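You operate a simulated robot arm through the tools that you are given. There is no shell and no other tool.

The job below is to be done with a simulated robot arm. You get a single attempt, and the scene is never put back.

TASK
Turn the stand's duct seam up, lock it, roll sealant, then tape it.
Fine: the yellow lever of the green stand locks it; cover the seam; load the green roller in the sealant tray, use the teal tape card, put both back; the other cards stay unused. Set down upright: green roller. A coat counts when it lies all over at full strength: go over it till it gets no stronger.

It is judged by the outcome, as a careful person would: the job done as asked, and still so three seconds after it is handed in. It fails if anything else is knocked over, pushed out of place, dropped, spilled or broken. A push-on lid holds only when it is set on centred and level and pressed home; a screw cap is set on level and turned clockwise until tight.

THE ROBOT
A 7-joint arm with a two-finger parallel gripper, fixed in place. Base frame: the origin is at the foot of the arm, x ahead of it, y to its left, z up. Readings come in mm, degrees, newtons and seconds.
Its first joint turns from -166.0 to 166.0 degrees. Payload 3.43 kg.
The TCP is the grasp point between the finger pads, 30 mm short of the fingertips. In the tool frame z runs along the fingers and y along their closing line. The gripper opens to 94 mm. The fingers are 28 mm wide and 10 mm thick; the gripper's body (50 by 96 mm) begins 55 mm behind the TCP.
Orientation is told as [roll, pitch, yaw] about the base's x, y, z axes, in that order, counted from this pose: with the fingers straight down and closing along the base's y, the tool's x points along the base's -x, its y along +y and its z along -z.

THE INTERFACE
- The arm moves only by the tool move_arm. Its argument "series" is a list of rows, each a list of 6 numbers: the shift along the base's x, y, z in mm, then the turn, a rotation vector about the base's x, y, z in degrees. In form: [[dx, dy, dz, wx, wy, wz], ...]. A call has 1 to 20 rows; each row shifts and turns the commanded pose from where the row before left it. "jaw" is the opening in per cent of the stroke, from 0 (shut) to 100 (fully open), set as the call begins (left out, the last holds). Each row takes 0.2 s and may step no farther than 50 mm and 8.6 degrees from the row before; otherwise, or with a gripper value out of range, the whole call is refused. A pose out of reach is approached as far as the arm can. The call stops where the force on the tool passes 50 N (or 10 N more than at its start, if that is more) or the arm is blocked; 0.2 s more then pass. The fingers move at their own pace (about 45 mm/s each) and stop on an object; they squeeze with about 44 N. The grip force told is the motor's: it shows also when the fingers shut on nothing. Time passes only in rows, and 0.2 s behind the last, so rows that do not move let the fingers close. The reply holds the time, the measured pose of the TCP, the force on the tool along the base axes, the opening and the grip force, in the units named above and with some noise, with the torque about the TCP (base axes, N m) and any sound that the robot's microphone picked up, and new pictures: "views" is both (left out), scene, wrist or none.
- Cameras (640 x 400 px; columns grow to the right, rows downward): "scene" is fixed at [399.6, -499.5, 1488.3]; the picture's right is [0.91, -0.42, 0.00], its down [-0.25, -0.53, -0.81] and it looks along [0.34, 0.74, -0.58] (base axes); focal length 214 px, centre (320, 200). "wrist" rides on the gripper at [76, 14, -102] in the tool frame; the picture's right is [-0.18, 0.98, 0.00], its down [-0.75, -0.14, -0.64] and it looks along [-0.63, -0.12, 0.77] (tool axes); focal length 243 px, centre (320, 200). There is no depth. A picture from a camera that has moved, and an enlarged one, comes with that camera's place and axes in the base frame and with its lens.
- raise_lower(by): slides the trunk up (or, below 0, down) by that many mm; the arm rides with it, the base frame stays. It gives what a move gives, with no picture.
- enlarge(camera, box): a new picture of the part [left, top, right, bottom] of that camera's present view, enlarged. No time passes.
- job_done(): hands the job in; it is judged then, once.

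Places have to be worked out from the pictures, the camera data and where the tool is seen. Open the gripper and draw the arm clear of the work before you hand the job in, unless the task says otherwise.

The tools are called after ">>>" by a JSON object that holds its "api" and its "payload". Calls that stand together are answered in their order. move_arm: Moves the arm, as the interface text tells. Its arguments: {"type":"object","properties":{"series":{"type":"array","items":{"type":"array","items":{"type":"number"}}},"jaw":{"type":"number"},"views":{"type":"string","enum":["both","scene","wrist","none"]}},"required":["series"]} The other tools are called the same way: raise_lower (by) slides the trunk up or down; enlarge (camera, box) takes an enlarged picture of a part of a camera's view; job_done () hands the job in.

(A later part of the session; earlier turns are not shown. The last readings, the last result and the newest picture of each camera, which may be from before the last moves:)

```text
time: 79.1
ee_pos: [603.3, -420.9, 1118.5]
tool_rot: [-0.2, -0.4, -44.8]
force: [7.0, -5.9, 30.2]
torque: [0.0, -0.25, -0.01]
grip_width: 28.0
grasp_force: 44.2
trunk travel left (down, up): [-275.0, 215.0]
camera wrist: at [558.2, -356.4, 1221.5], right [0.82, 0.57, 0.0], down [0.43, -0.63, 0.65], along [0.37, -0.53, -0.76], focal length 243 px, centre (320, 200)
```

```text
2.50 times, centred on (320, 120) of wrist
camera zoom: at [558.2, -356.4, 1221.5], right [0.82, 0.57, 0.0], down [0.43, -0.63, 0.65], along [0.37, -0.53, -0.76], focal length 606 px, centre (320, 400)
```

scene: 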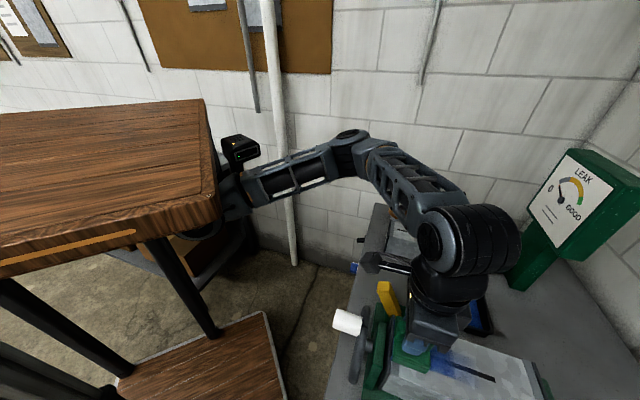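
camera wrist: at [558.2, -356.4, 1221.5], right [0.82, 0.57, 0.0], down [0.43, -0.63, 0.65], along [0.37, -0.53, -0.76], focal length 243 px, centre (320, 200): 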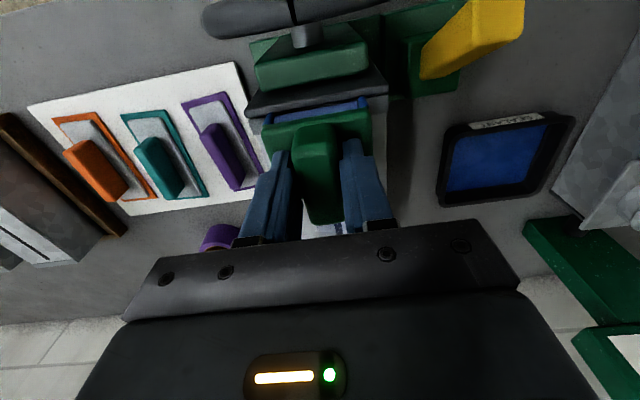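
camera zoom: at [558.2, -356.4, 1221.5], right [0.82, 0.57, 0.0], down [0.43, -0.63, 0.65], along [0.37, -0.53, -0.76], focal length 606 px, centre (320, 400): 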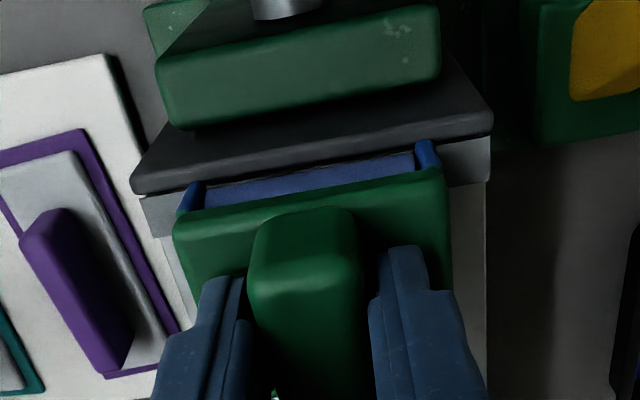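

At the near end now. Roll back over the whole seam to the far end.

>>> {"api": "move_arm", "payload": {"series": [[7.8, -7.6, 0.5, 0, 0, 0], [7.8, -7.6, 0, 0, 0, 0], [7.8, -7.6, 0, 0, 0, 0], [7.8, -7.6, 0, 0, 0, 0], [7.8, -7.6, 0, 0, 0, 0], [7.8, -7.6, 0, 0, 0, 0], [7.8, -7.6, 0, 0, 0, 0], [7.8, -7.6, 0, 0, 0, 0], [7.8, -7.6, 0, 0, 0, 0], [7.8, -7.6, 0, 0, 0, 0], [7.8, -7.6, 0, 0, 0, 0], [0, 0, 0, 0, 0, 0]], "views": "both"}}

>>> {"api": "enlarge", "payload": {"camera": "scene", "box": [340, 250, 560, 400]}}

```text
time: 81.7
ee_pos: [689.3, -504.7, 1119.4]
tool_rot: [0.0, -0.4, -44.8]
force: [-4.0, 3.0, 12.3]
torque: [0.15, 0.18, -0.02]
grip_width: 27.8
grasp_force: 43.8
trunk travel left (down, up): [-275.0, 215.0]
camera wrist: at [644.7, -439.9, 1221.6], right [0.82, 0.57, 0.0], down [0.43, -0.63, 0.65], along [0.37, -0.53, -0.76], focal length 243 px, centre (320, 200)
```

scene: 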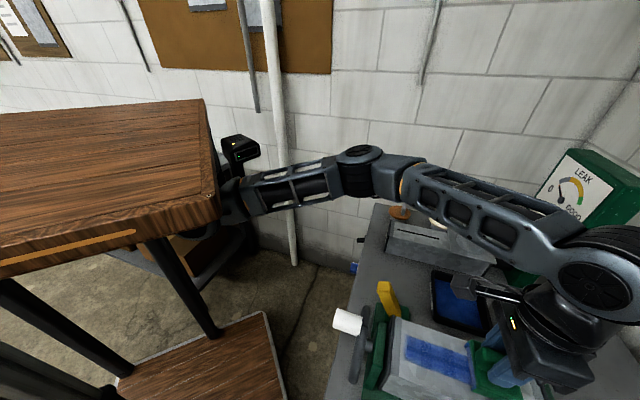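
wrist: 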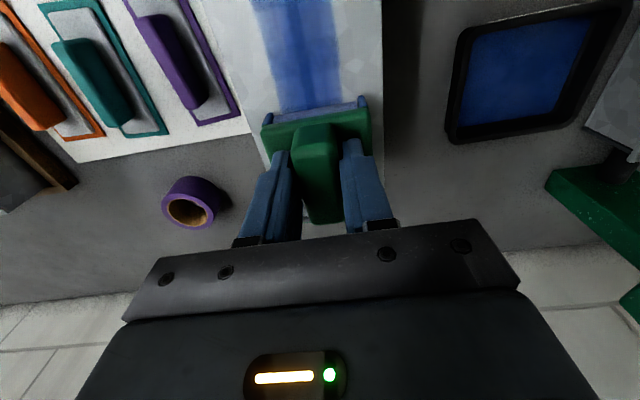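

```text
2.67 times, centred on (450, 325) of scene
camera zoom: at [399.6, -499.5, 1488.3], right [0.91, -0.42, 0.0], down [-0.25, -0.53, -0.81], along [0.34, 0.74, -0.58], focal length 572 px, centre (-27, -133)
```

zoom: 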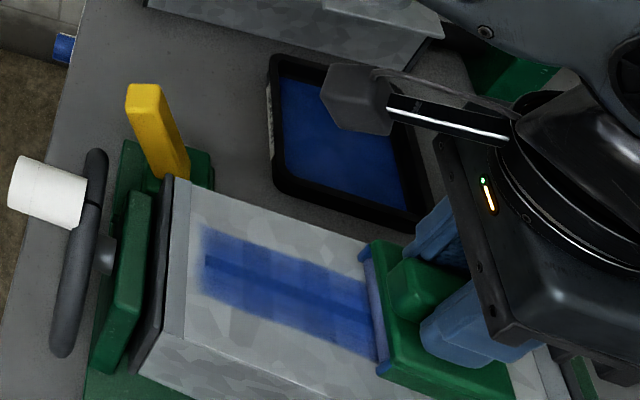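

The coat covers nicely up to here. Continue to the far end of the seam, then roll back to the near end for a second pass.

>>> {"api": "move_arm", "payload": {"series": [[5, -5, 0, 0, 0, 0], [5, -5, 0, 0, 0, 0], [3, -3, 0, 0, 0, 0], [0, 0, 0, 0, 0, 0]], "views": "both"}}

>>> {"api": "enlarge", "payload": {"camera": "scene", "box": [340, 250, 560, 400]}}

>>> {"api": "enlarge", "payload": {"camera": "wrist", "box": [200, 0, 440, 200]}}

```text
time: 82.7
ee_pos: [703.5, -516.4, 1119.0]
tool_rot: [0.0, -0.3, -44.8]
force: [-1.9, 2.7, 5.3]
torque: [0.05, -0.03, -0.01]
grip_width: 27.6
grasp_force: 44.1
trunk travel left (down, up): [-275.0, 215.0]
camera wrist: at [658.6, -452.3, 1221.6], right [0.82, 0.57, 0.0], down [0.43, -0.63, 0.65], along [0.37, -0.53, -0.76], focal length 243 px, centre (320, 200)
```

scene: 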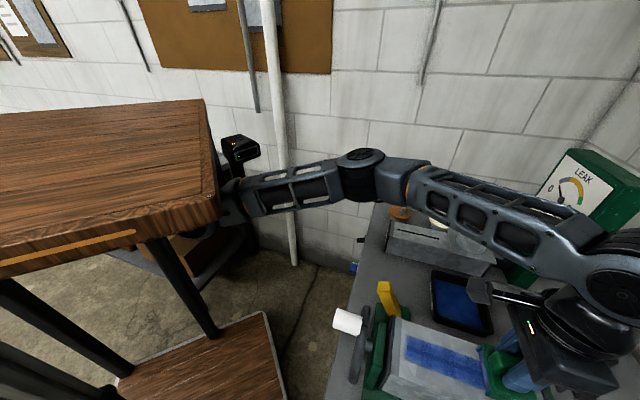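
wrist: 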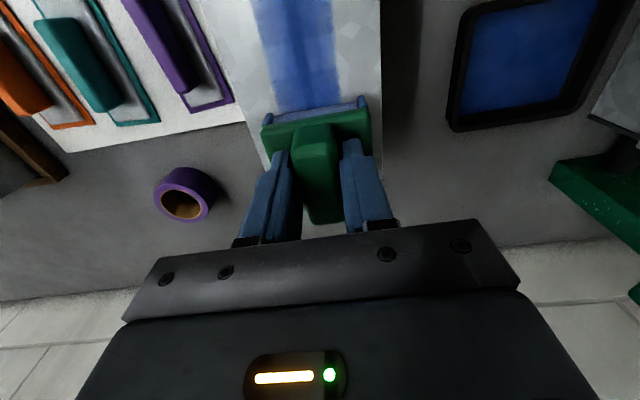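

```text
2.67 times, centred on (450, 325) of scene
camera zoom: at [399.6, -499.5, 1488.3], right [0.91, -0.42, 0.0], down [-0.25, -0.53, -0.81], along [0.34, 0.74, -0.58], focal length 572 px, centre (-27, -133)
```

zoom: 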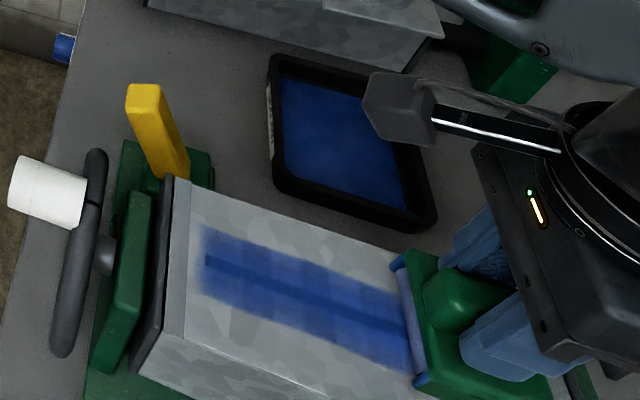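

```text
2.00 times, centred on (320, 100) of wrist
camera zoom: at [658.6, -452.3, 1221.6], right [0.82, 0.57, 0.0], down [0.43, -0.63, 0.65], along [0.37, -0.53, -0.76], focal length 485 px, centre (320, 400)
```

zoom: 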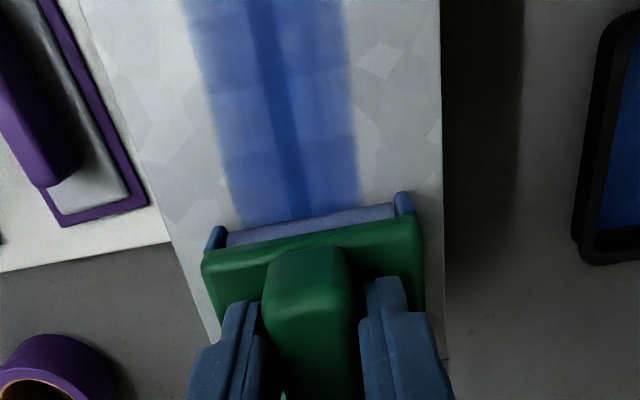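

Coat reaches the far end but weaker there. I press 1 mm more and roll back to the near end for another pass.

>>> {"api": "move_arm", "payload": {"series": [[0, 0, -1, 0, 0, 0], [-7.8, 7.6, 0, 0, 0, 0], [-7.8, 7.6, 0, 0, 0, 0], [-7.8, 7.6, 0, 0, 0, 0], [-7.8, 7.6, 0, 0, 0, 0], [-7.8, 7.6, 0, 0, 0, 0], [-7.8, 7.6, 0, 0, 0, 0], [-7.8, 7.6, 0, 0, 0, 0], [-7.8, 7.6, 0, 0, 0, 0], [-7.8, 7.6, 0, 0, 0, 0], [-7.8, 7.6, 0, 0, 0, 0], [-7.8, 7.6, 0, 0, 0, 0], [-7.8, 7.6, 0, 0, 0, 0], [0, 0, 0, 0, 0, 0]], "views": "both"}}

>>> {"api": "enlarge", "payload": {"camera": "scene", "box": [340, 250, 560, 400]}}

```text
time: 85.7
ee_pos: [607.7, -424.6, 1119.5]
tool_rot: [0.0, -0.5, -44.9]
force: [5.7, -5.3, 28.3]
torque: [-0.07, -0.13, -0.01]
grip_width: 27.8
grasp_force: 44.1
trunk travel left (down, up): [-275.0, 215.0]
camera wrist: at [562.9, -360.9, 1221.3], right [0.82, 0.57, 0.0], down [0.43, -0.63, 0.65], along [0.37, -0.53, -0.76], focal length 243 px, centre (320, 200)
```

scene: 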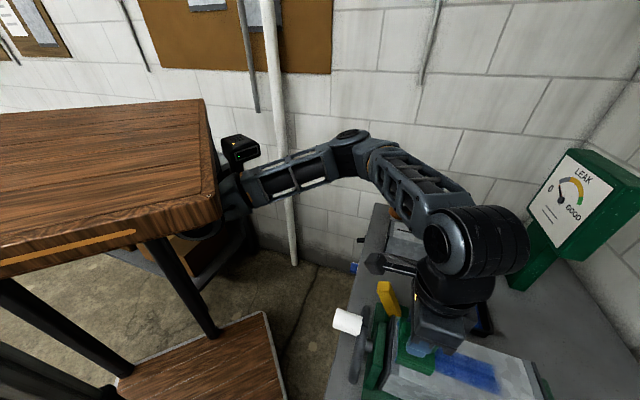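
wrist: 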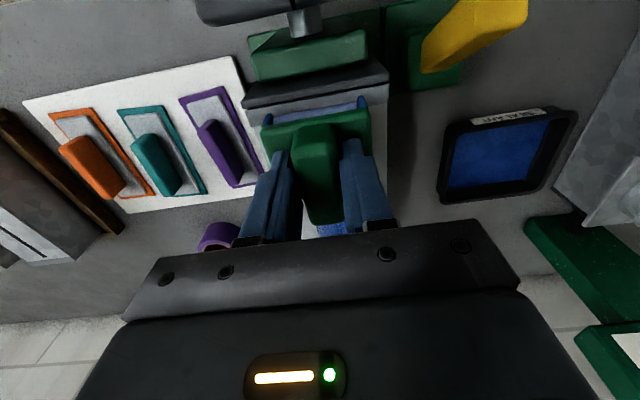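

```text
2.67 times, centred on (450, 325) of scene
camera zoom: at [399.6, -499.5, 1488.3], right [0.91, -0.42, 0.0], down [-0.25, -0.53, -0.81], along [0.34, 0.74, -0.58], focal length 572 px, centre (-27, -133)
```

zoom: 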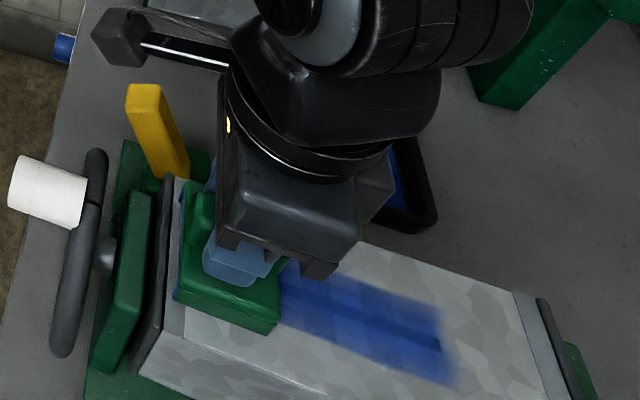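

The coat reaches past the far seam end and is getting stronger. Another full pass: a bit further near, then to the far end.

>>> {"api": "move_arm", "payload": {"series": [[-4.5, 4.5, 0.5, 0, 0, 0], [7.8, -7.7, 0, 0, 0, 0], [7.8, -7.7, 0, 0, 0, 0], [7.8, -7.7, 0, 0, 0, 0], [7.8, -7.7, 0, 0, 0, 0], [7.8, -7.7, 0, 0, 0, 0], [7.8, -7.7, 0, 0, 0, 0], [7.8, -7.7, 0, 0, 0, 0], [7.8, -7.7, 0, 0, 0, 0], [7.8, -7.7, 0, 0, 0, 0], [7.8, -7.7, 0, 0, 0, 0], [7.8, -7.7, -0.5, 0, 0, 0], [7.8, -7.7, -0.5, 0, 0, 0], [5, -5, 0, 0, 0, 0], [0, 0, 0, 0, 0, 0]], "views": "both"}}

>>> {"api": "enlarge", "payload": {"camera": "scene", "box": [340, 250, 560, 400]}}

>>> {"api": "enlarge", "payload": {"camera": "wrist", "box": [200, 0, 440, 200]}}

```text
time: 88.9
ee_pos: [700.7, -516.8, 1118.9]
tool_rot: [-0.1, -0.3, -44.8]
force: [-7.8, 5.9, 31.1]
torque: [0.39, 0.49, -0.08]
grip_width: 27.5
grasp_force: 43.5
trunk travel left (down, up): [-275.0, 215.0]
camera wrist: at [656.5, -453.5, 1221.3], right [0.82, 0.57, 0.0], down [0.43, -0.63, 0.65], along [0.37, -0.53, -0.76], focal length 243 px, centre (320, 200)
```

scene: 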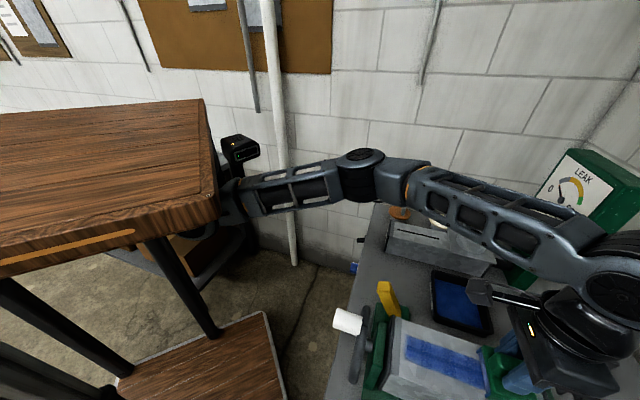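
wrist: 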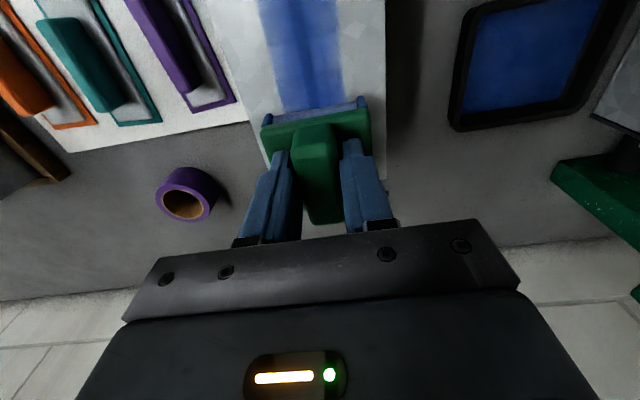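

```text
2.67 times, centred on (450, 325) of scene
camera zoom: at [399.6, -499.5, 1488.3], right [0.91, -0.42, 0.0], down [-0.25, -0.53, -0.81], along [0.34, 0.74, -0.58], focal length 572 px, centre (-27, -133)
```

zoom: 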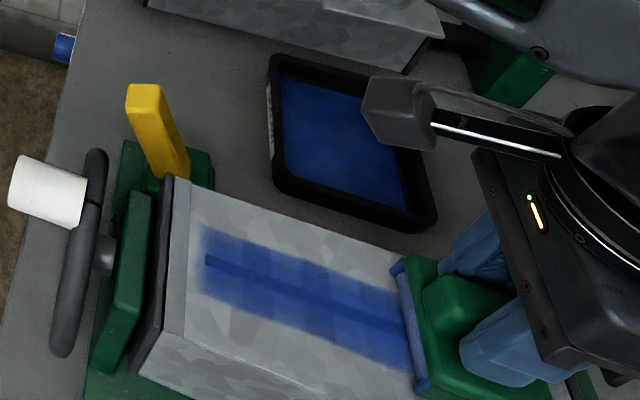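

```text
2.00 times, centred on (320, 100) of wrist
camera zoom: at [656.5, -453.5, 1221.3], right [0.82, 0.57, 0.0], down [0.43, -0.63, 0.65], along [0.37, -0.53, -0.76], focal length 485 px, centre (320, 400)
```

zoom: 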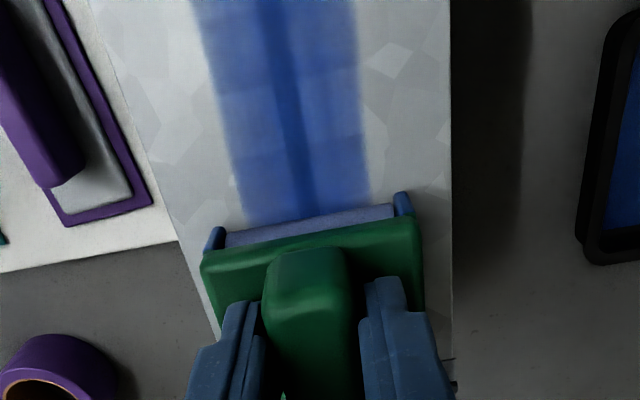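

I lift and move the roller back over the tray to reload, taking a clean look at the coat meanwhile.

>>> {"api": "move_arm", "payload": {"series": [[0, 0, 15, 0, 0, 0], [0, 0, 40, 0, 0, 0], [30, 26, 0, 0, 0, 0], [30, 27, 0, 0, 0, 0], [30, 27, 0, 0, 0, 0], [30, 27, 0, 0, 0, 0], [30, 27, 0, 0, 0, 0], [31.5, 29, 0, 0, 0, 0.5], [0, 0, 0, 0, 0, 0]], "views": "both"}}

>>> {"api": "enlarge", "payload": {"camera": "scene", "box": [370, 290, 560, 400]}}

```text
time: 90.9
ee_pos: [883.6, -356.5, 1171.6]
tool_rot: [0.0, -0.3, -44.4]
force: [0.3, -0.9, -1.6]
torque: [0.0, -0.01, 0.02]
grip_width: 27.7
grasp_force: 44.0
trunk travel left (down, up): [-275.0, 215.0]
camera wrist: at [838.1, -292.9, 1273.8], right [0.82, 0.58, 0.0], down [0.44, -0.62, 0.65], along [0.37, -0.53, -0.76], focal length 243 px, centre (320, 200)
```

scene: 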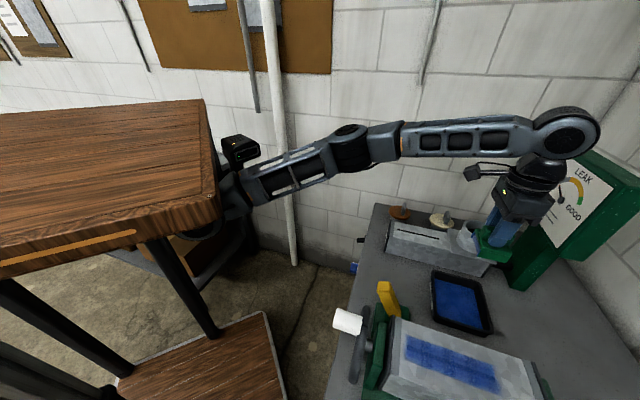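
wrist: 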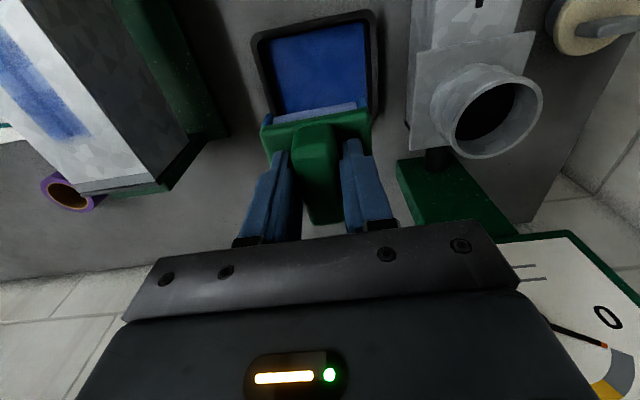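

```text
3.37 times, centred on (465, 345) of scene
camera zoom: at [399.6, -499.5, 1488.3], right [0.91, -0.42, 0.0], down [-0.25, -0.53, -0.81], along [0.34, 0.74, -0.58], focal length 722 px, centre (-168, -288)
```

zoom: 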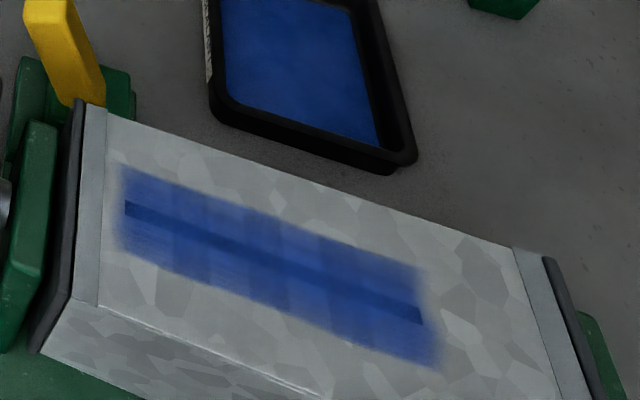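

Seam covered from end to end, but strength is uneven with soft ends. Reload in the tray: go down and roll.

>>> {"api": "move_arm", "payload": {"series": [[0, 2, -50, 0, 0, 0], [0, 2, -50, 0, 0, 0], [0, 2, -50, 0, 0, 0], [0, 0, -45, 0, 0, 0], [0, 0, -12, 0, 0, 0], [0, 0, -4, 0, 0, 0], [0, 0, -4, 0, 0, 0], [0, 0, 0, 0, 0, 0]], "views": "none"}}

```text
time: 92.7
ee_pos: [884.1, -350.2, 957.2]
tool_rot: [-0.1, -0.3, -44.2]
force: [-0.4, 0.9, -2.3]
torque: [-0.01, -0.02, 0.0]
grip_width: 28.0
grasp_force: 44.0
trunk travel left (down, up): [-275.0, 215.0]
```

>>> {"api": "move_arm", "payload": {"series": [[0, 0, -2, 0, 0, 0], [7, -7, 0, 0, 0, 0], [7, -7, 0, 0, 0, 0], [5, -5, 0, 0, 0, 0], [-7, 7, 0, 0, 0, 0], [-7, 7, 0, 0, 0, 0], [-7, 7, 0, 0, 0, 0], [-4, 4, 0, 0, 0, 0], [7, -7, 0, 0, 0, 0], [7, -7, 0, 0, 0, 0], [7, -7, 0, 0, 0, 0], [-7, 7, 0, 0, 0, 0], [-7, 7, 0, 0, 0, 0], [-5, 5, 0, 0, 0, 0], [0, 0, 0, 0, 0, 0]], "views": "wrist"}}

>>> {"api": "enlarge", "payload": {"camera": "wrist", "box": [200, 60, 440, 250]}}

```text
time: 95.9
ee_pos: [881.3, -345.5, 956.1]
tool_rot: [0.0, -0.3, -44.3]
force: [0.2, 0.5, -0.9]
torque: [-0.02, -0.01, -0.01]
grip_width: 27.7
grasp_force: 43.7
trunk travel left (down, up): [-275.0, 215.0]
camera wrist: at [835.5, -281.7, 1058.1], right [0.82, 0.57, 0.0], down [0.44, -0.62, 0.65], along [0.37, -0.53, -0.76], focal length 243 px, centre (320, 200)
```

wrist: 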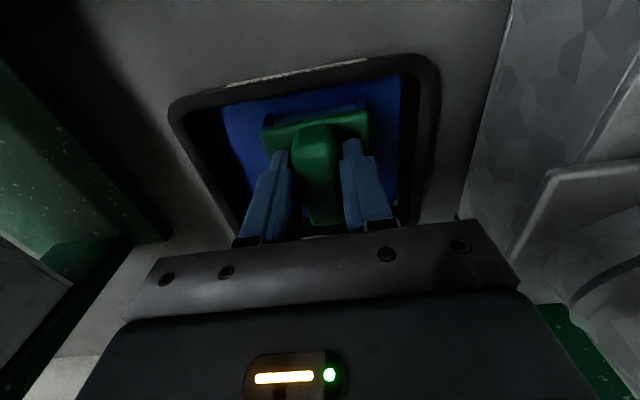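

```text
2.11 times, centred on (320, 155) of wrist
camera zoom: at [835.5, -281.7, 1058.1], right [0.82, 0.57, 0.0], down [0.44, -0.62, 0.65], along [0.37, -0.53, -0.76], focal length 511 px, centre (320, 295)
```

zoom: 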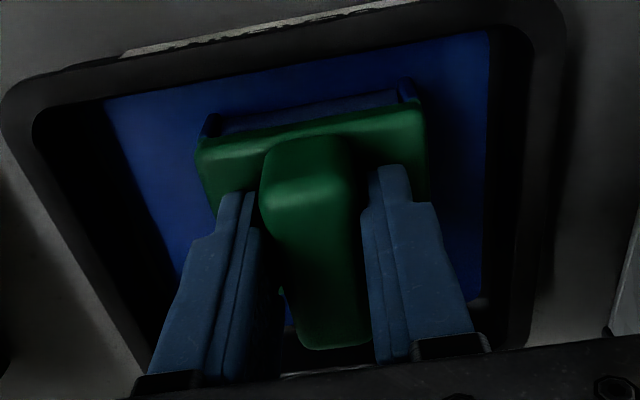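

No contact pressure there yet (roller has shifted slightly up in the grip). Lower 3 mm more and roll.

>>> {"api": "move_arm", "payload": {"series": [[0, 0, -2, 0, 0, 0], [0, 0, -1.5, 0, 0, 0], [0, 0, 0, 0, 0, 0]], "views": "none"}}

```text
time: 96.7
ee_pos: [880.3, -345.0, 954.9]
tool_rot: [0.0, -0.5, -44.3]
force: [-0.2, 0.7, 30.3]
torque: [0.38, 0.4, 0.01]
grip_width: 28.0
grasp_force: 44.1
trunk travel left (down, up): [-275.0, 215.0]
```

Good contact now. Ease slightly and roll in the tray.

>>> {"api": "move_arm", "payload": {"series": [[0, 0, 0.7, 0, 0, 0], [7, -7, 0, 0, 0, 0], [7, -7, 0, 0, 0, 0], [5, -5, 0, 0, 0, 0], [5, -5, 0, 0, 0, 0], [-7, 7, 0, 0, 0, 0], [-7, 7, 0, 0, 0, 0], [-7, 7, 0, 0, 0, 0], [-4, 4, 0, 0, 0, 0], [7, -7, 0, 0, 0, 0], [7, -7, 0, 0, 0, 0], [7, -7, 0, 0, 0, 0], [0, 0, 0, 0, 0, 0]], "views": "wrist"}}

>>> {"api": "enlarge", "payload": {"camera": "wrist", "box": [200, 60, 440, 250]}}

```text
time: 99.5
ee_pos: [901.6, -364.9, 954.4]
tool_rot: [0.0, -0.3, -44.2]
force: [-9.7, 10.7, 38.2]
torque: [0.5, 0.56, -0.03]
grip_width: 27.8
grasp_force: 43.9
trunk travel left (down, up): [-275.0, 215.0]
camera wrist: at [854.8, -300.9, 1057.3], right [0.82, 0.58, 0.0], down [0.44, -0.62, 0.65], along [0.37, -0.53, -0.76], focal length 243 px, centre (320, 200)
```

wrist: 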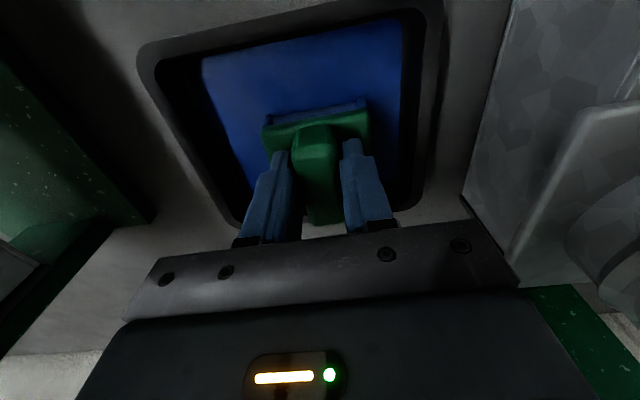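

```text
2.11 times, centred on (320, 155) of wrist
camera zoom: at [854.8, -300.9, 1057.3], right [0.82, 0.58, 0.0], down [0.44, -0.62, 0.65], along [0.37, -0.53, -0.76], focal length 511 px, centre (320, 295)
```

zoom: 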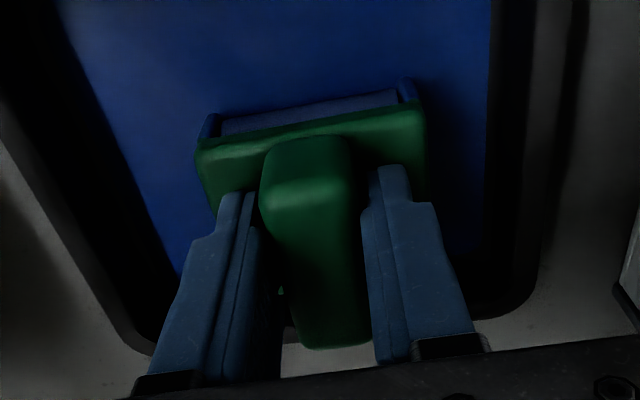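

Reloaded. Lift and carry back above the near end of the seam.

>>> {"api": "move_arm", "payload": {"series": [[0, 0, 10, 0, 0, 0], [0, 0, 45, 0, 0, 0], [0, 0, 50, 0, 0, 0], [0, 0, 50, 0, 0, 0], [0, 0, 50, 0, 0, 0], [-36, -10, 10, 0, 0, 0], [-36, -10, 0, 0, 0, 0], [-36, -10, 0, 0, 0, 0], [-36, -10, 0, 0, 0, 0], [-36, -10, 0, 0, 0, 0], [-36, -10, 0, 0, 0, 0], [-36.5, -42, 0, 0, 0, -0.5], [0, 0, 0, 0, 0, 0]], "views": "wrist"}}

```text
refused: row 12 steps farther than a row can; nothing moved
```

>>> {"api": "move_arm", "payload": {"series": [[0, 0, 10, 0, 0, 0], [0, 0, 45, 0, 0, 0], [0, 0, 50, 0, 0, 0], [0, 0, 50, 0, 0, 0], [0, 0, 50, 0, 0, 0], [-36, -14.5, 10, 0, 0, 0], [-36, -14.5, 0, 0, 0, 0], [-36, -14.5, 0, 0, 0, 0], [-36, -14.5, 0, 0, 0, 0], [-36, -14.5, 0, 0, 0, 0], [-36, -14.5, 0, 0, 0, 0], [-35.6, -14.5, 0, 0, 0, -0.5], [0, 0, 0, 0, 0, 0]], "views": "both"}}

>>> {"api": "enlarge", "payload": {"camera": "wrist", "box": [200, 0, 440, 200]}}

```text
time: 102.3
ee_pos: [650.0, -468.0, 1167.9]
tool_rot: [0.0, -0.3, -44.7]
force: [-0.3, -0.5, -1.4]
torque: [-0.01, -0.02, 0.01]
grip_width: 27.6
grasp_force: 44.4
trunk travel left (down, up): [-275.0, 215.0]
camera wrist: at [605.1, -404.2, 1269.8], right [0.82, 0.57, 0.0], down [0.43, -0.63, 0.65], along [0.37, -0.53, -0.76], focal length 243 px, centre (320, 200)
```

scene: 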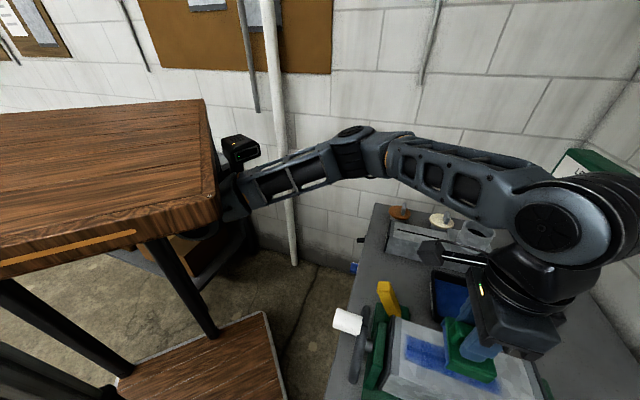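
wrist: 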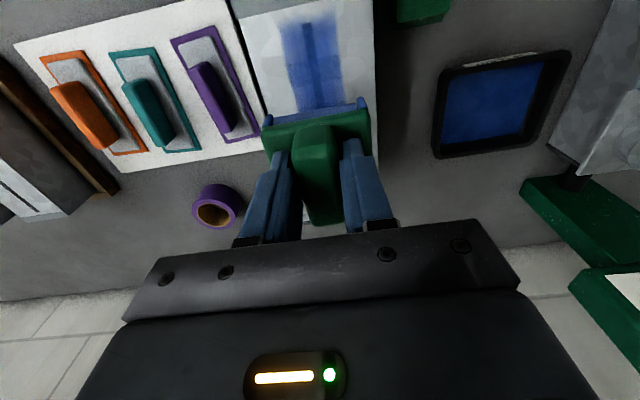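

```text
2.00 times, centred on (320, 100) of wrist
camera zoom: at [605.1, -404.2, 1269.8], right [0.82, 0.57, 0.0], down [0.43, -0.63, 0.65], along [0.37, -0.53, -0.76], focal length 485 px, centre (320, 400)
```

zoom: 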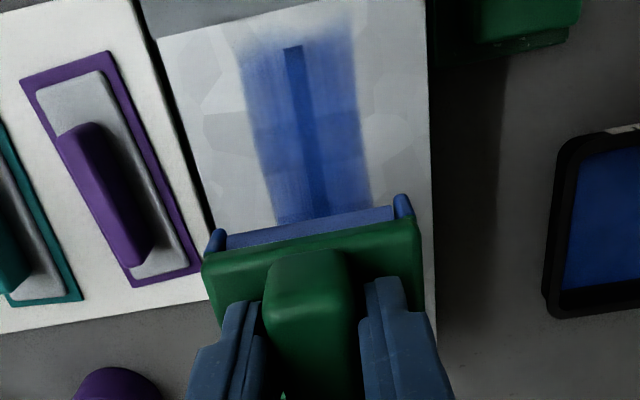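

The coat is weaker near the near end. Lower to contact again and make full passes extending a bit beyond both seam ends.

>>> {"api": "move_arm", "payload": {"series": [[0, 0, -25, 0, 0, 0], [0, 0, -20, 0, 0, 0], [0, 0, -2.5, 0, 0, 0], [0, 0, -1.5, 0, 0, 0], [0, 0, 0, 0, 0, 0]], "views": "none"}}

```text
time: 103.5
ee_pos: [649.6, -468.2, 1118.9]
tool_rot: [0.0, -0.2, -44.8]
force: [-0.1, 0.4, -1.8]
torque: [0.02, -0.01, -0.01]
grip_width: 27.8
grasp_force: 43.5
trunk travel left (down, up): [-275.0, 215.0]
```

>>> {"api": "move_arm", "payload": {"series": [[0, 0, -2, 0, 0, 0], [0, 0, 0, 0, 0, 0]], "views": "none"}}

```text
time: 104.1
ee_pos: [649.4, -469.0, 1120.2]
tool_rot: [0.0, -0.4, -44.7]
force: [6.2, -1.4, 27.7]
torque: [0.38, -0.14, -0.06]
grip_width: 27.8
grasp_force: 44.3
trunk travel left (down, up): [-275.0, 215.0]
```

>>> {"api": "move_arm", "payload": {"series": [[-7, 7.2, 0.5, 0, 0, 0], [-7, 7.2, 0, 0, 0, 0], [-7, 7.2, 0, 0, 0, 0], [-7, 7.2, 0, 0, 0, 0], [-7, 7.2, 0, 0, 0, 0], [-7, 7.2, 0, 0, 0, 0], [-4, 4, 0, 0, 0, 0], [-4, 4, 0, 0, 0, 0], [0, 0, 0, 0, 0, 0]], "views": "both"}}

>>> {"api": "enlarge", "payload": {"camera": "wrist", "box": [220, 40, 420, 200]}}

```text
time: 105.5
ee_pos: [610.7, -425.7, 1118.9]
tool_rot: [-0.2, -0.6, -44.8]
force: [-2.1, 3.1, 15.3]
torque: [0.43, 0.22, -0.01]
grip_width: 27.8
grasp_force: 43.7
trunk travel left (down, up): [-275.0, 215.0]
stopped in row 6: the force on the tool passed its limit at 51 N (the readings are from after the stop); the commanded pose is now the measured one
camera wrist: at [564.6, -361.9, 1221.0], right [0.82, 0.57, 0.0], down [0.43, -0.62, 0.65], along [0.37, -0.54, -0.76], focal length 243 px, centre (320, 200)
```

scene: 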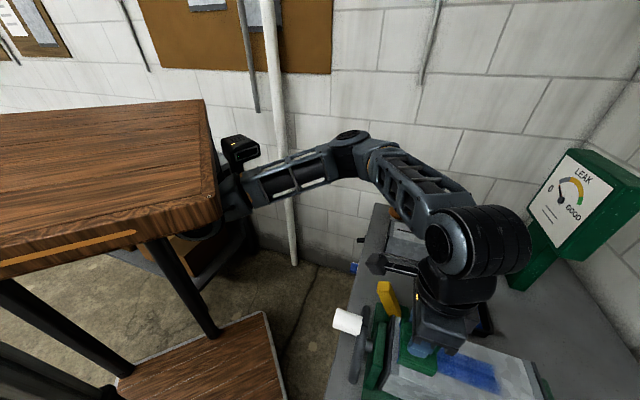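
wrist: 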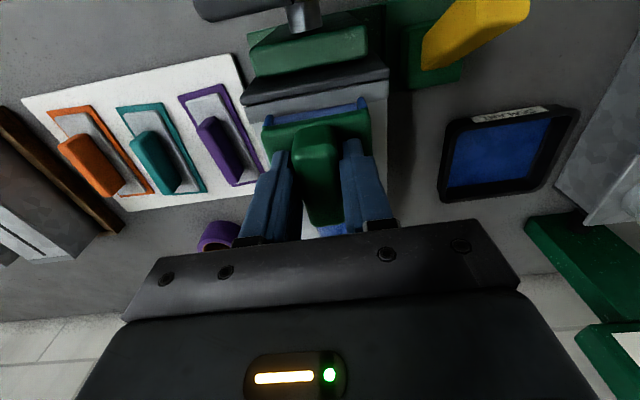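

```text
2.50 times, centred on (320, 120) of wrist
camera zoom: at [564.6, -361.9, 1221.0], right [0.82, 0.57, 0.0], down [0.43, -0.62, 0.65], along [0.37, -0.54, -0.76], focal length 606 px, centre (320, 400)
```

zoom: 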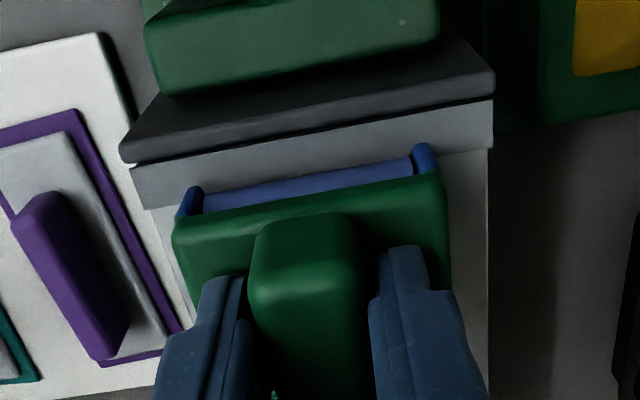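

Pressure ran slightly high. Ease up 0.7 mm and continue to the near end.

>>> {"api": "move_arm", "payload": {"series": [[-3, 3, 0.7, 0, 0, 0], [-4, 4, 0, 0, 0, 0], [-4, 4, 0, 0, 0, 0], [0, 0, 0, 0, 0, 0]], "views": "wrist"}}

>>> {"api": "enlarge", "payload": {"camera": "wrist", "box": [220, 40, 420, 200]}}

```text
time: 106.5
ee_pos: [599.3, -416.8, 1118.3]
tool_rot: [-0.3, -0.6, -44.7]
force: [3.9, -2.7, 12.1]
torque: [-0.05, -0.12, -0.02]
grip_width: 28.1
grasp_force: 44.3
trunk travel left (down, up): [-275.0, 215.0]
camera wrist: at [554.7, -352.0, 1221.1], right [0.82, 0.57, 0.0], down [0.43, -0.62, 0.65], along [0.37, -0.53, -0.76], focal length 243 px, centre (320, 200)
```

wrist: 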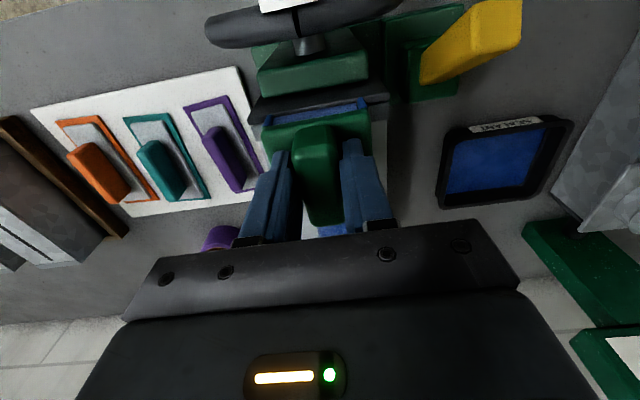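

```text
2.50 times, centred on (320, 120) of wrist
camera zoom: at [554.7, -352.0, 1221.1], right [0.82, 0.57, 0.0], down [0.43, -0.62, 0.65], along [0.37, -0.53, -0.76], focal length 606 px, centre (320, 400)
```

zoom: 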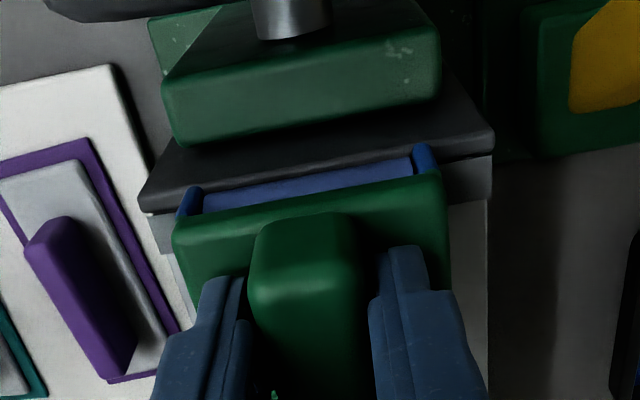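

No snag at the plate. A few short strokes at this end, then a full pass to the far end.

>>> {"api": "move_arm", "payload": {"series": [[6, -6, 0, 0, 0, 0], [6, -6, 0, 0, 0, 0], [6, -6, 0, 0, 0, 0], [-6, 6, 0, 0, 0, 0], [-6, 6, 0, 0, 0, 0], [-6, 6, 0, 0, 0, 0], [7, -7, 0, 0, 0, 0], [7, -7, 0, 0, 0, 0], [7, -7, 0, 0, 0, 0], [7, -7, 0, 0, 0, 0], [7, -7, 0, 0, 0, 0], [7, -7, 0, 0, 0, 0], [7, -7, 0, 0, 0, 0], [7, -7, 0, 0, 0, 0], [7, -7, 0, 0, 0, 0], [7, -7, 0, 0, 0, 0], [7, -7, 0, 0, 0, 0], [7, -7, 0, 0, 0, 0], [7, -7, 0, 0, 0, 0], [0, 0, 0, 0, 0, 0]], "views": "both"}}

>>> {"api": "enlarge", "payload": {"camera": "scene", "box": [370, 290, 560, 400]}}

```text
time: 110.7
ee_pos: [691.2, -508.7, 1119.7]
tool_rot: [-0.2, -0.4, -44.6]
force: [-1.3, 1.0, 5.0]
torque: [0.25, 0.16, -0.01]
grip_width: 27.8
grasp_force: 44.0
trunk travel left (down, up): [-275.0, 215.0]
camera wrist: at [646.0, -443.7, 1221.3], right [0.82, 0.57, 0.0], down [0.43, -0.63, 0.65], along [0.37, -0.53, -0.76], focal length 243 px, centre (320, 200)
```

scene: 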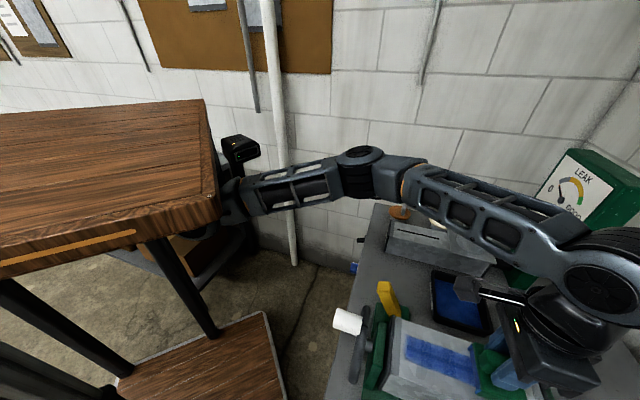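
wrist: 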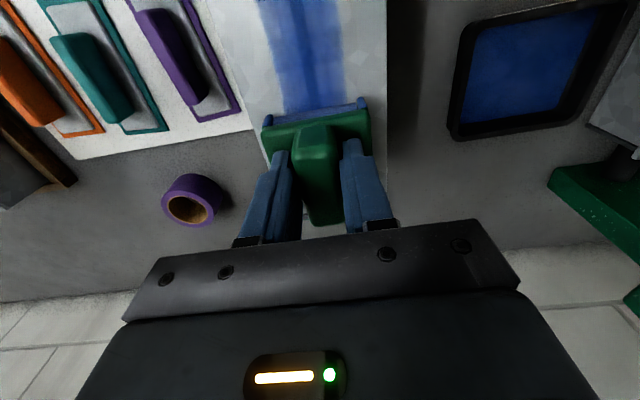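

```text
3.37 times, centred on (465, 345) of scene
camera zoom: at [399.6, -499.5, 1488.3], right [0.91, -0.42, 0.0], down [-0.25, -0.53, -0.81], along [0.34, 0.74, -0.58], focal length 722 px, centre (-168, -288)
```

zoom: 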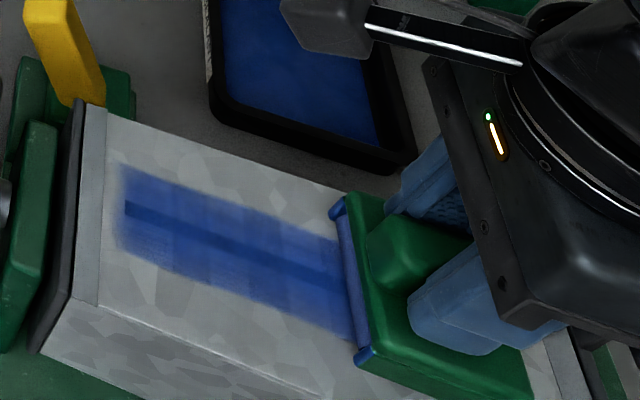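

Continue to the far end with a little more pressure, extend past the seam end, and roll back.

>>> {"api": "move_arm", "payload": {"series": [[5, -5, -0.7, 0, 0, 0], [5, -5, 0, 0, 0, 0], [5, -5, 0, 0, 0, 0], [-6, 6, 0, 0, 0, 0], [-6, 6, 0, 0, 0, 0], [-6, 6, 0, 0, 0, 0], [6, -6, 0, 0, 0, 0], [6, -6, 0, 0, 0, 0], [6, -6, 0, 0, 0, 0], [-7, 7, 0, 0, 0, 0], [-7, 7, 0, 0, 0, 0], [-7, 7, 0, 0, 0, 0], [-7, 7, 0, 0, 0, 0], [-7, 7, 0, 0, 0, 0], [-7, 7, 0, 0, 0, 0], [-7, 7, 0, 0, 0, 0], [0, 0, 0, 0, 0, 0]], "views": "both"}}

>>> {"api": "enlarge", "payload": {"camera": "scene", "box": [370, 290, 560, 400]}}

```text
time: 114.3
ee_pos: [657.2, -472.8, 1118.1]
tool_rot: [-0.2, -0.5, -44.7]
force: [4.7, -5.1, 25.6]
torque: [-0.06, -0.01, 0.03]
grip_width: 27.6
grasp_force: 44.2
trunk travel left (down, up): [-275.0, 215.0]
camera wrist: at [611.8, -408.8, 1221.0], right [0.82, 0.57, 0.0], down [0.43, -0.62, 0.65], along [0.37, -0.54, -0.76], focal length 243 px, centre (320, 200)
```

scene: 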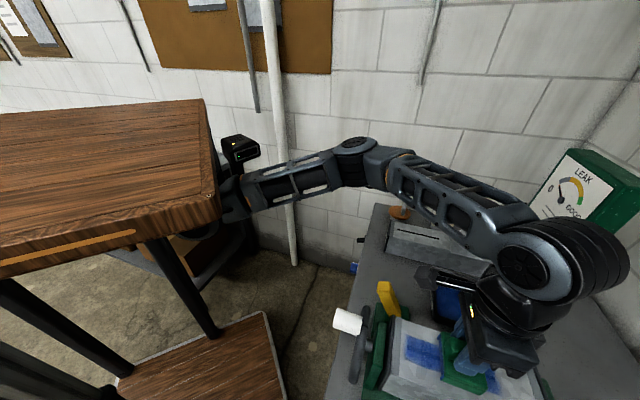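
wrist: 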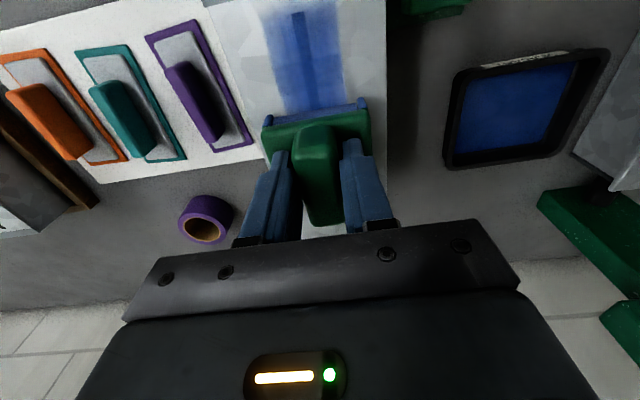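

```text
3.37 times, centred on (465, 345) of scene
camera zoom: at [399.6, -499.5, 1488.3], right [0.91, -0.42, 0.0], down [-0.25, -0.53, -0.81], along [0.34, 0.74, -0.58], focal length 722 px, centre (-168, -288)
```

zoom: 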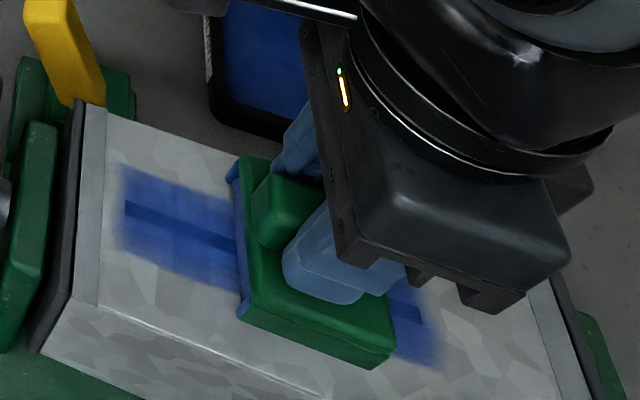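

>>> {"api": "move_arm", "payload": {"series": [[-7, 7, 0.4, 0, 0, 0], [-7, 7, 0, 0, 0, 0], [-7, 7, 0, 0, 0, 0], [-7, 7, 0, 0, 0, 0], [-7, 7, 0.2, 0, 0, 0], [-7, 7, 0, 0, 0, 0], [-7, 7, 0, 0, 0, 0], [-7, 7, 0, 0, 0, 0], [7, -7, 0, 0, 0, 0], [7, -7, 0, 0, 0, 0], [7, -7, 0, 0, 0, 0], [-7, 7, 0, 0, 0, 0], [-7, 7, 0, 0, 0, 0], [-7, 7, 0, 0, 0, 0], [0, 0, 0, 0, 0, 0]], "views": "none"}}

```text
time: 117.5
ee_pos: [600.0, -417.7, 1118.3]
tool_rot: [-0.2, -0.6, -44.7]
force: [9.5, -8.3, 33.8]
torque: [-0.23, -0.23, -0.01]
grip_width: 27.7
grasp_force: 43.5
trunk travel left (down, up): [-275.0, 215.0]
```

>>> {"api": "move_arm", "payload": {"series": [[7.8, -7.8, 0.3, 0, 0, 0], [7.8, -7.8, 0, 0, 0, 0], [7.8, -7.8, 0, 0, 0, 0], [7.8, -7.8, 0, 0, 0, 0], [7.8, -7.8, 0, 0, 0, 0], [7.8, -7.8, 0, 0, 0, 0], [7.8, -7.8, 0, 0, 0, 0], [7.8, -7.8, 0, 0, 0, 0], [7.8, -7.8, 0, 0, 0, 0], [7.8, -7.8, -0.3, 0, 0, 0], [7.8, -7.8, -0.3, 0, 0, 0], [7.8, -7.8, 0, 0, 0, 0], [7.8, -7.8, 0, 0, 0, 0], [5, -5, 0, 0, 0, 0], [0, 0, 0, 0, 0, 0]], "views": "none"}}

>>> {"api": "move_arm", "payload": {"series": [[0, 0, 15, 0, 0, 0], [0, 0, 40, 0, 0, 0], [30, 26, 0, 0, 0, 0], [30, 27, 0, 0, 0, 0], [30, 27, 0, 0, 0, 0], [30, 27, 0, 0, 0, 0], [30, 27, 0, 0, 0, 0], [21, 27, 0, 0, 0, 0.5], [0, 0, 0, 0, 0, 0]], "views": "both"}}

>>> {"api": "enlarge", "payload": {"camera": "scene", "box": [370, 290, 560, 400]}}

```text
time: 120.7
ee_pos: [707.0, -523.6, 1119.7]
tool_rot: [-0.3, -0.5, -44.8]
force: [-2.9, 2.2, 8.3]
torque: [0.26, 0.32, 0.02]
grip_width: 27.7
grasp_force: 44.3
trunk travel left (down, up): [-275.0, 215.0]
```

```text
time: 122.7
ee_pos: [877.4, -363.8, 1175.0]
tool_rot: [-0.2, -0.5, -44.2]
force: [0.3, -0.3, -1.9]
torque: [-0.01, -0.01, 0.06]
grip_width: 27.8
grasp_force: 43.5
trunk travel left (down, up): [-275.0, 215.0]
camera wrist: at [831.9, -298.6, 1276.6], right [0.82, 0.58, 0.0], down [0.44, -0.62, 0.65], along [0.37, -0.53, -0.76], focal length 243 px, centre (320, 200)
```

scene: 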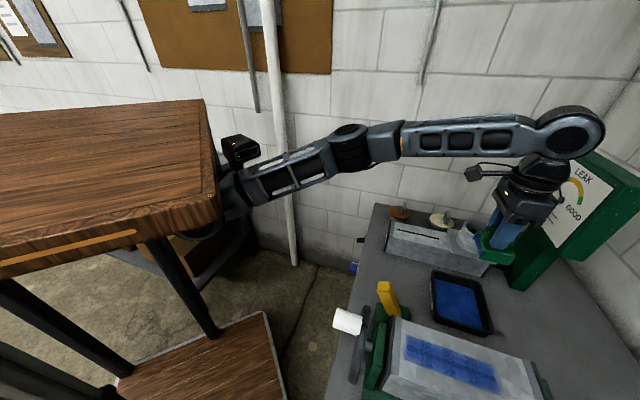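
wrist: 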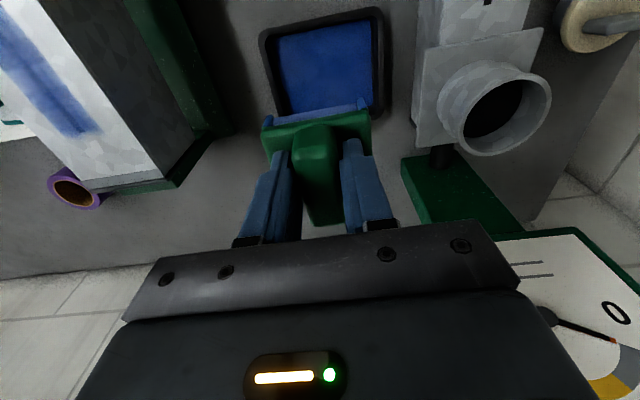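

```text
3.37 times, centred on (465, 345) of scene
camera zoom: at [399.6, -499.5, 1488.3], right [0.91, -0.42, 0.0], down [-0.25, -0.53, -0.81], along [0.34, 0.74, -0.58], focal length 722 px, centre (-168, -288)
```

zoom: 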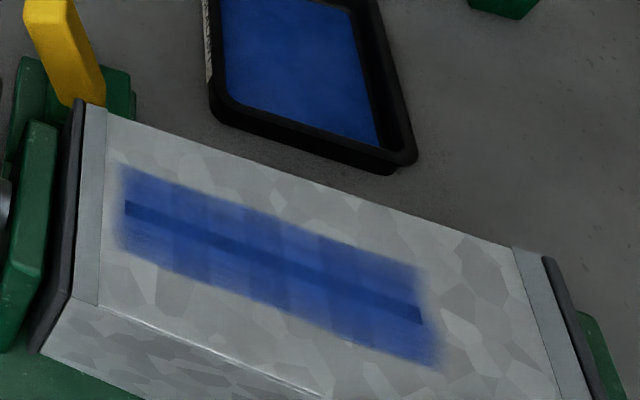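

Compared with the earlier picture the coat no longer gets stronger and covers the whole seam. Now return the roller to its place at [785.8,-212.9].

>>> {"api": "move_arm", "payload": {"series": [[-23, 37.7, 0, 0, 0, 0], [-23, 37.7, -20, 0, 0, 0], [-23, 37.7, -20, 0, 0, 0], [-22.6, 37.8, -20, 0, 0, 0], [0, 0, -40, 0.5, 0.2, 0], [0, 0, -40, 0, 0, 0], [0, 0, -30, 0, 0, 0], [0, 0, -25, 0, 0, 0], [0, 0, -25, 0, 0, 0], [0, 0, 0, 0, 0, 0]], "views": "both"}}

```text
time: 124.9
ee_pos: [784.5, -213.1, 952.8]
tool_rot: [0.0, 0.0, -44.3]
force: [-0.1, 0.2, -1.7]
torque: [-0.01, -0.01, 0.0]
grip_width: 27.7
grasp_force: 43.9
trunk travel left (down, up): [-275.0, 215.0]
camera wrist: at [739.9, -149.9, 1056.0], right [0.82, 0.58, 0.0], down [0.44, -0.63, 0.64], along [0.37, -0.52, -0.77], focal length 243 px, centre (320, 200)
```

scene: 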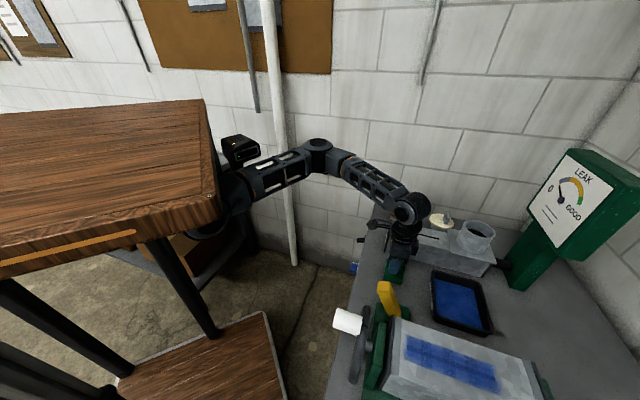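
wrist: 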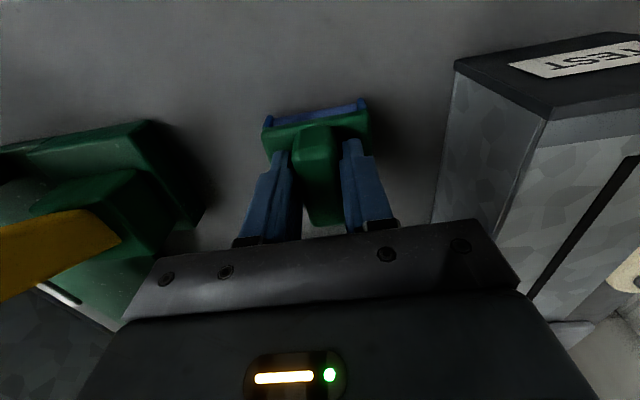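

Right over its place, 5 mm above. Lower in small steps until it rests.

>>> {"api": "move_arm", "payload": {"series": [[1, 0.2, -2, 0, 0, 0], [0, 0, -2, 0, 0, 0], [0, 0, -1.5, 0, 0, 0], [0, 0, 0, 0, 0, 0]], "views": "none"}}

```text
time: 125.9
ee_pos: [787.4, -212.8, 947.3]
tool_rot: [0.1, 0.0, -44.3]
force: [0.1, -0.5, -0.2]
torque: [-0.01, -0.03, 0.0]
grip_width: 28.0
grasp_force: 43.9
trunk travel left (down, up): [-275.0, 215.0]
```

>>> {"api": "move_arm", "payload": {"series": [[0, 0, -1, 0, 0, 0], [0, 0, -1, 0, 0, 0], [0, 0, 0, 0, 0, 0]], "views": "none"}}

```text
time: 126.7
ee_pos: [787.3, -211.7, 946.3]
tool_rot: [0.0, -0.1, -44.3]
force: [-1.9, 1.9, 3.7]
torque: [-0.04, -0.1, -0.04]
grip_width: 27.5
grasp_force: 43.6
trunk travel left (down, up): [-275.0, 215.0]
```

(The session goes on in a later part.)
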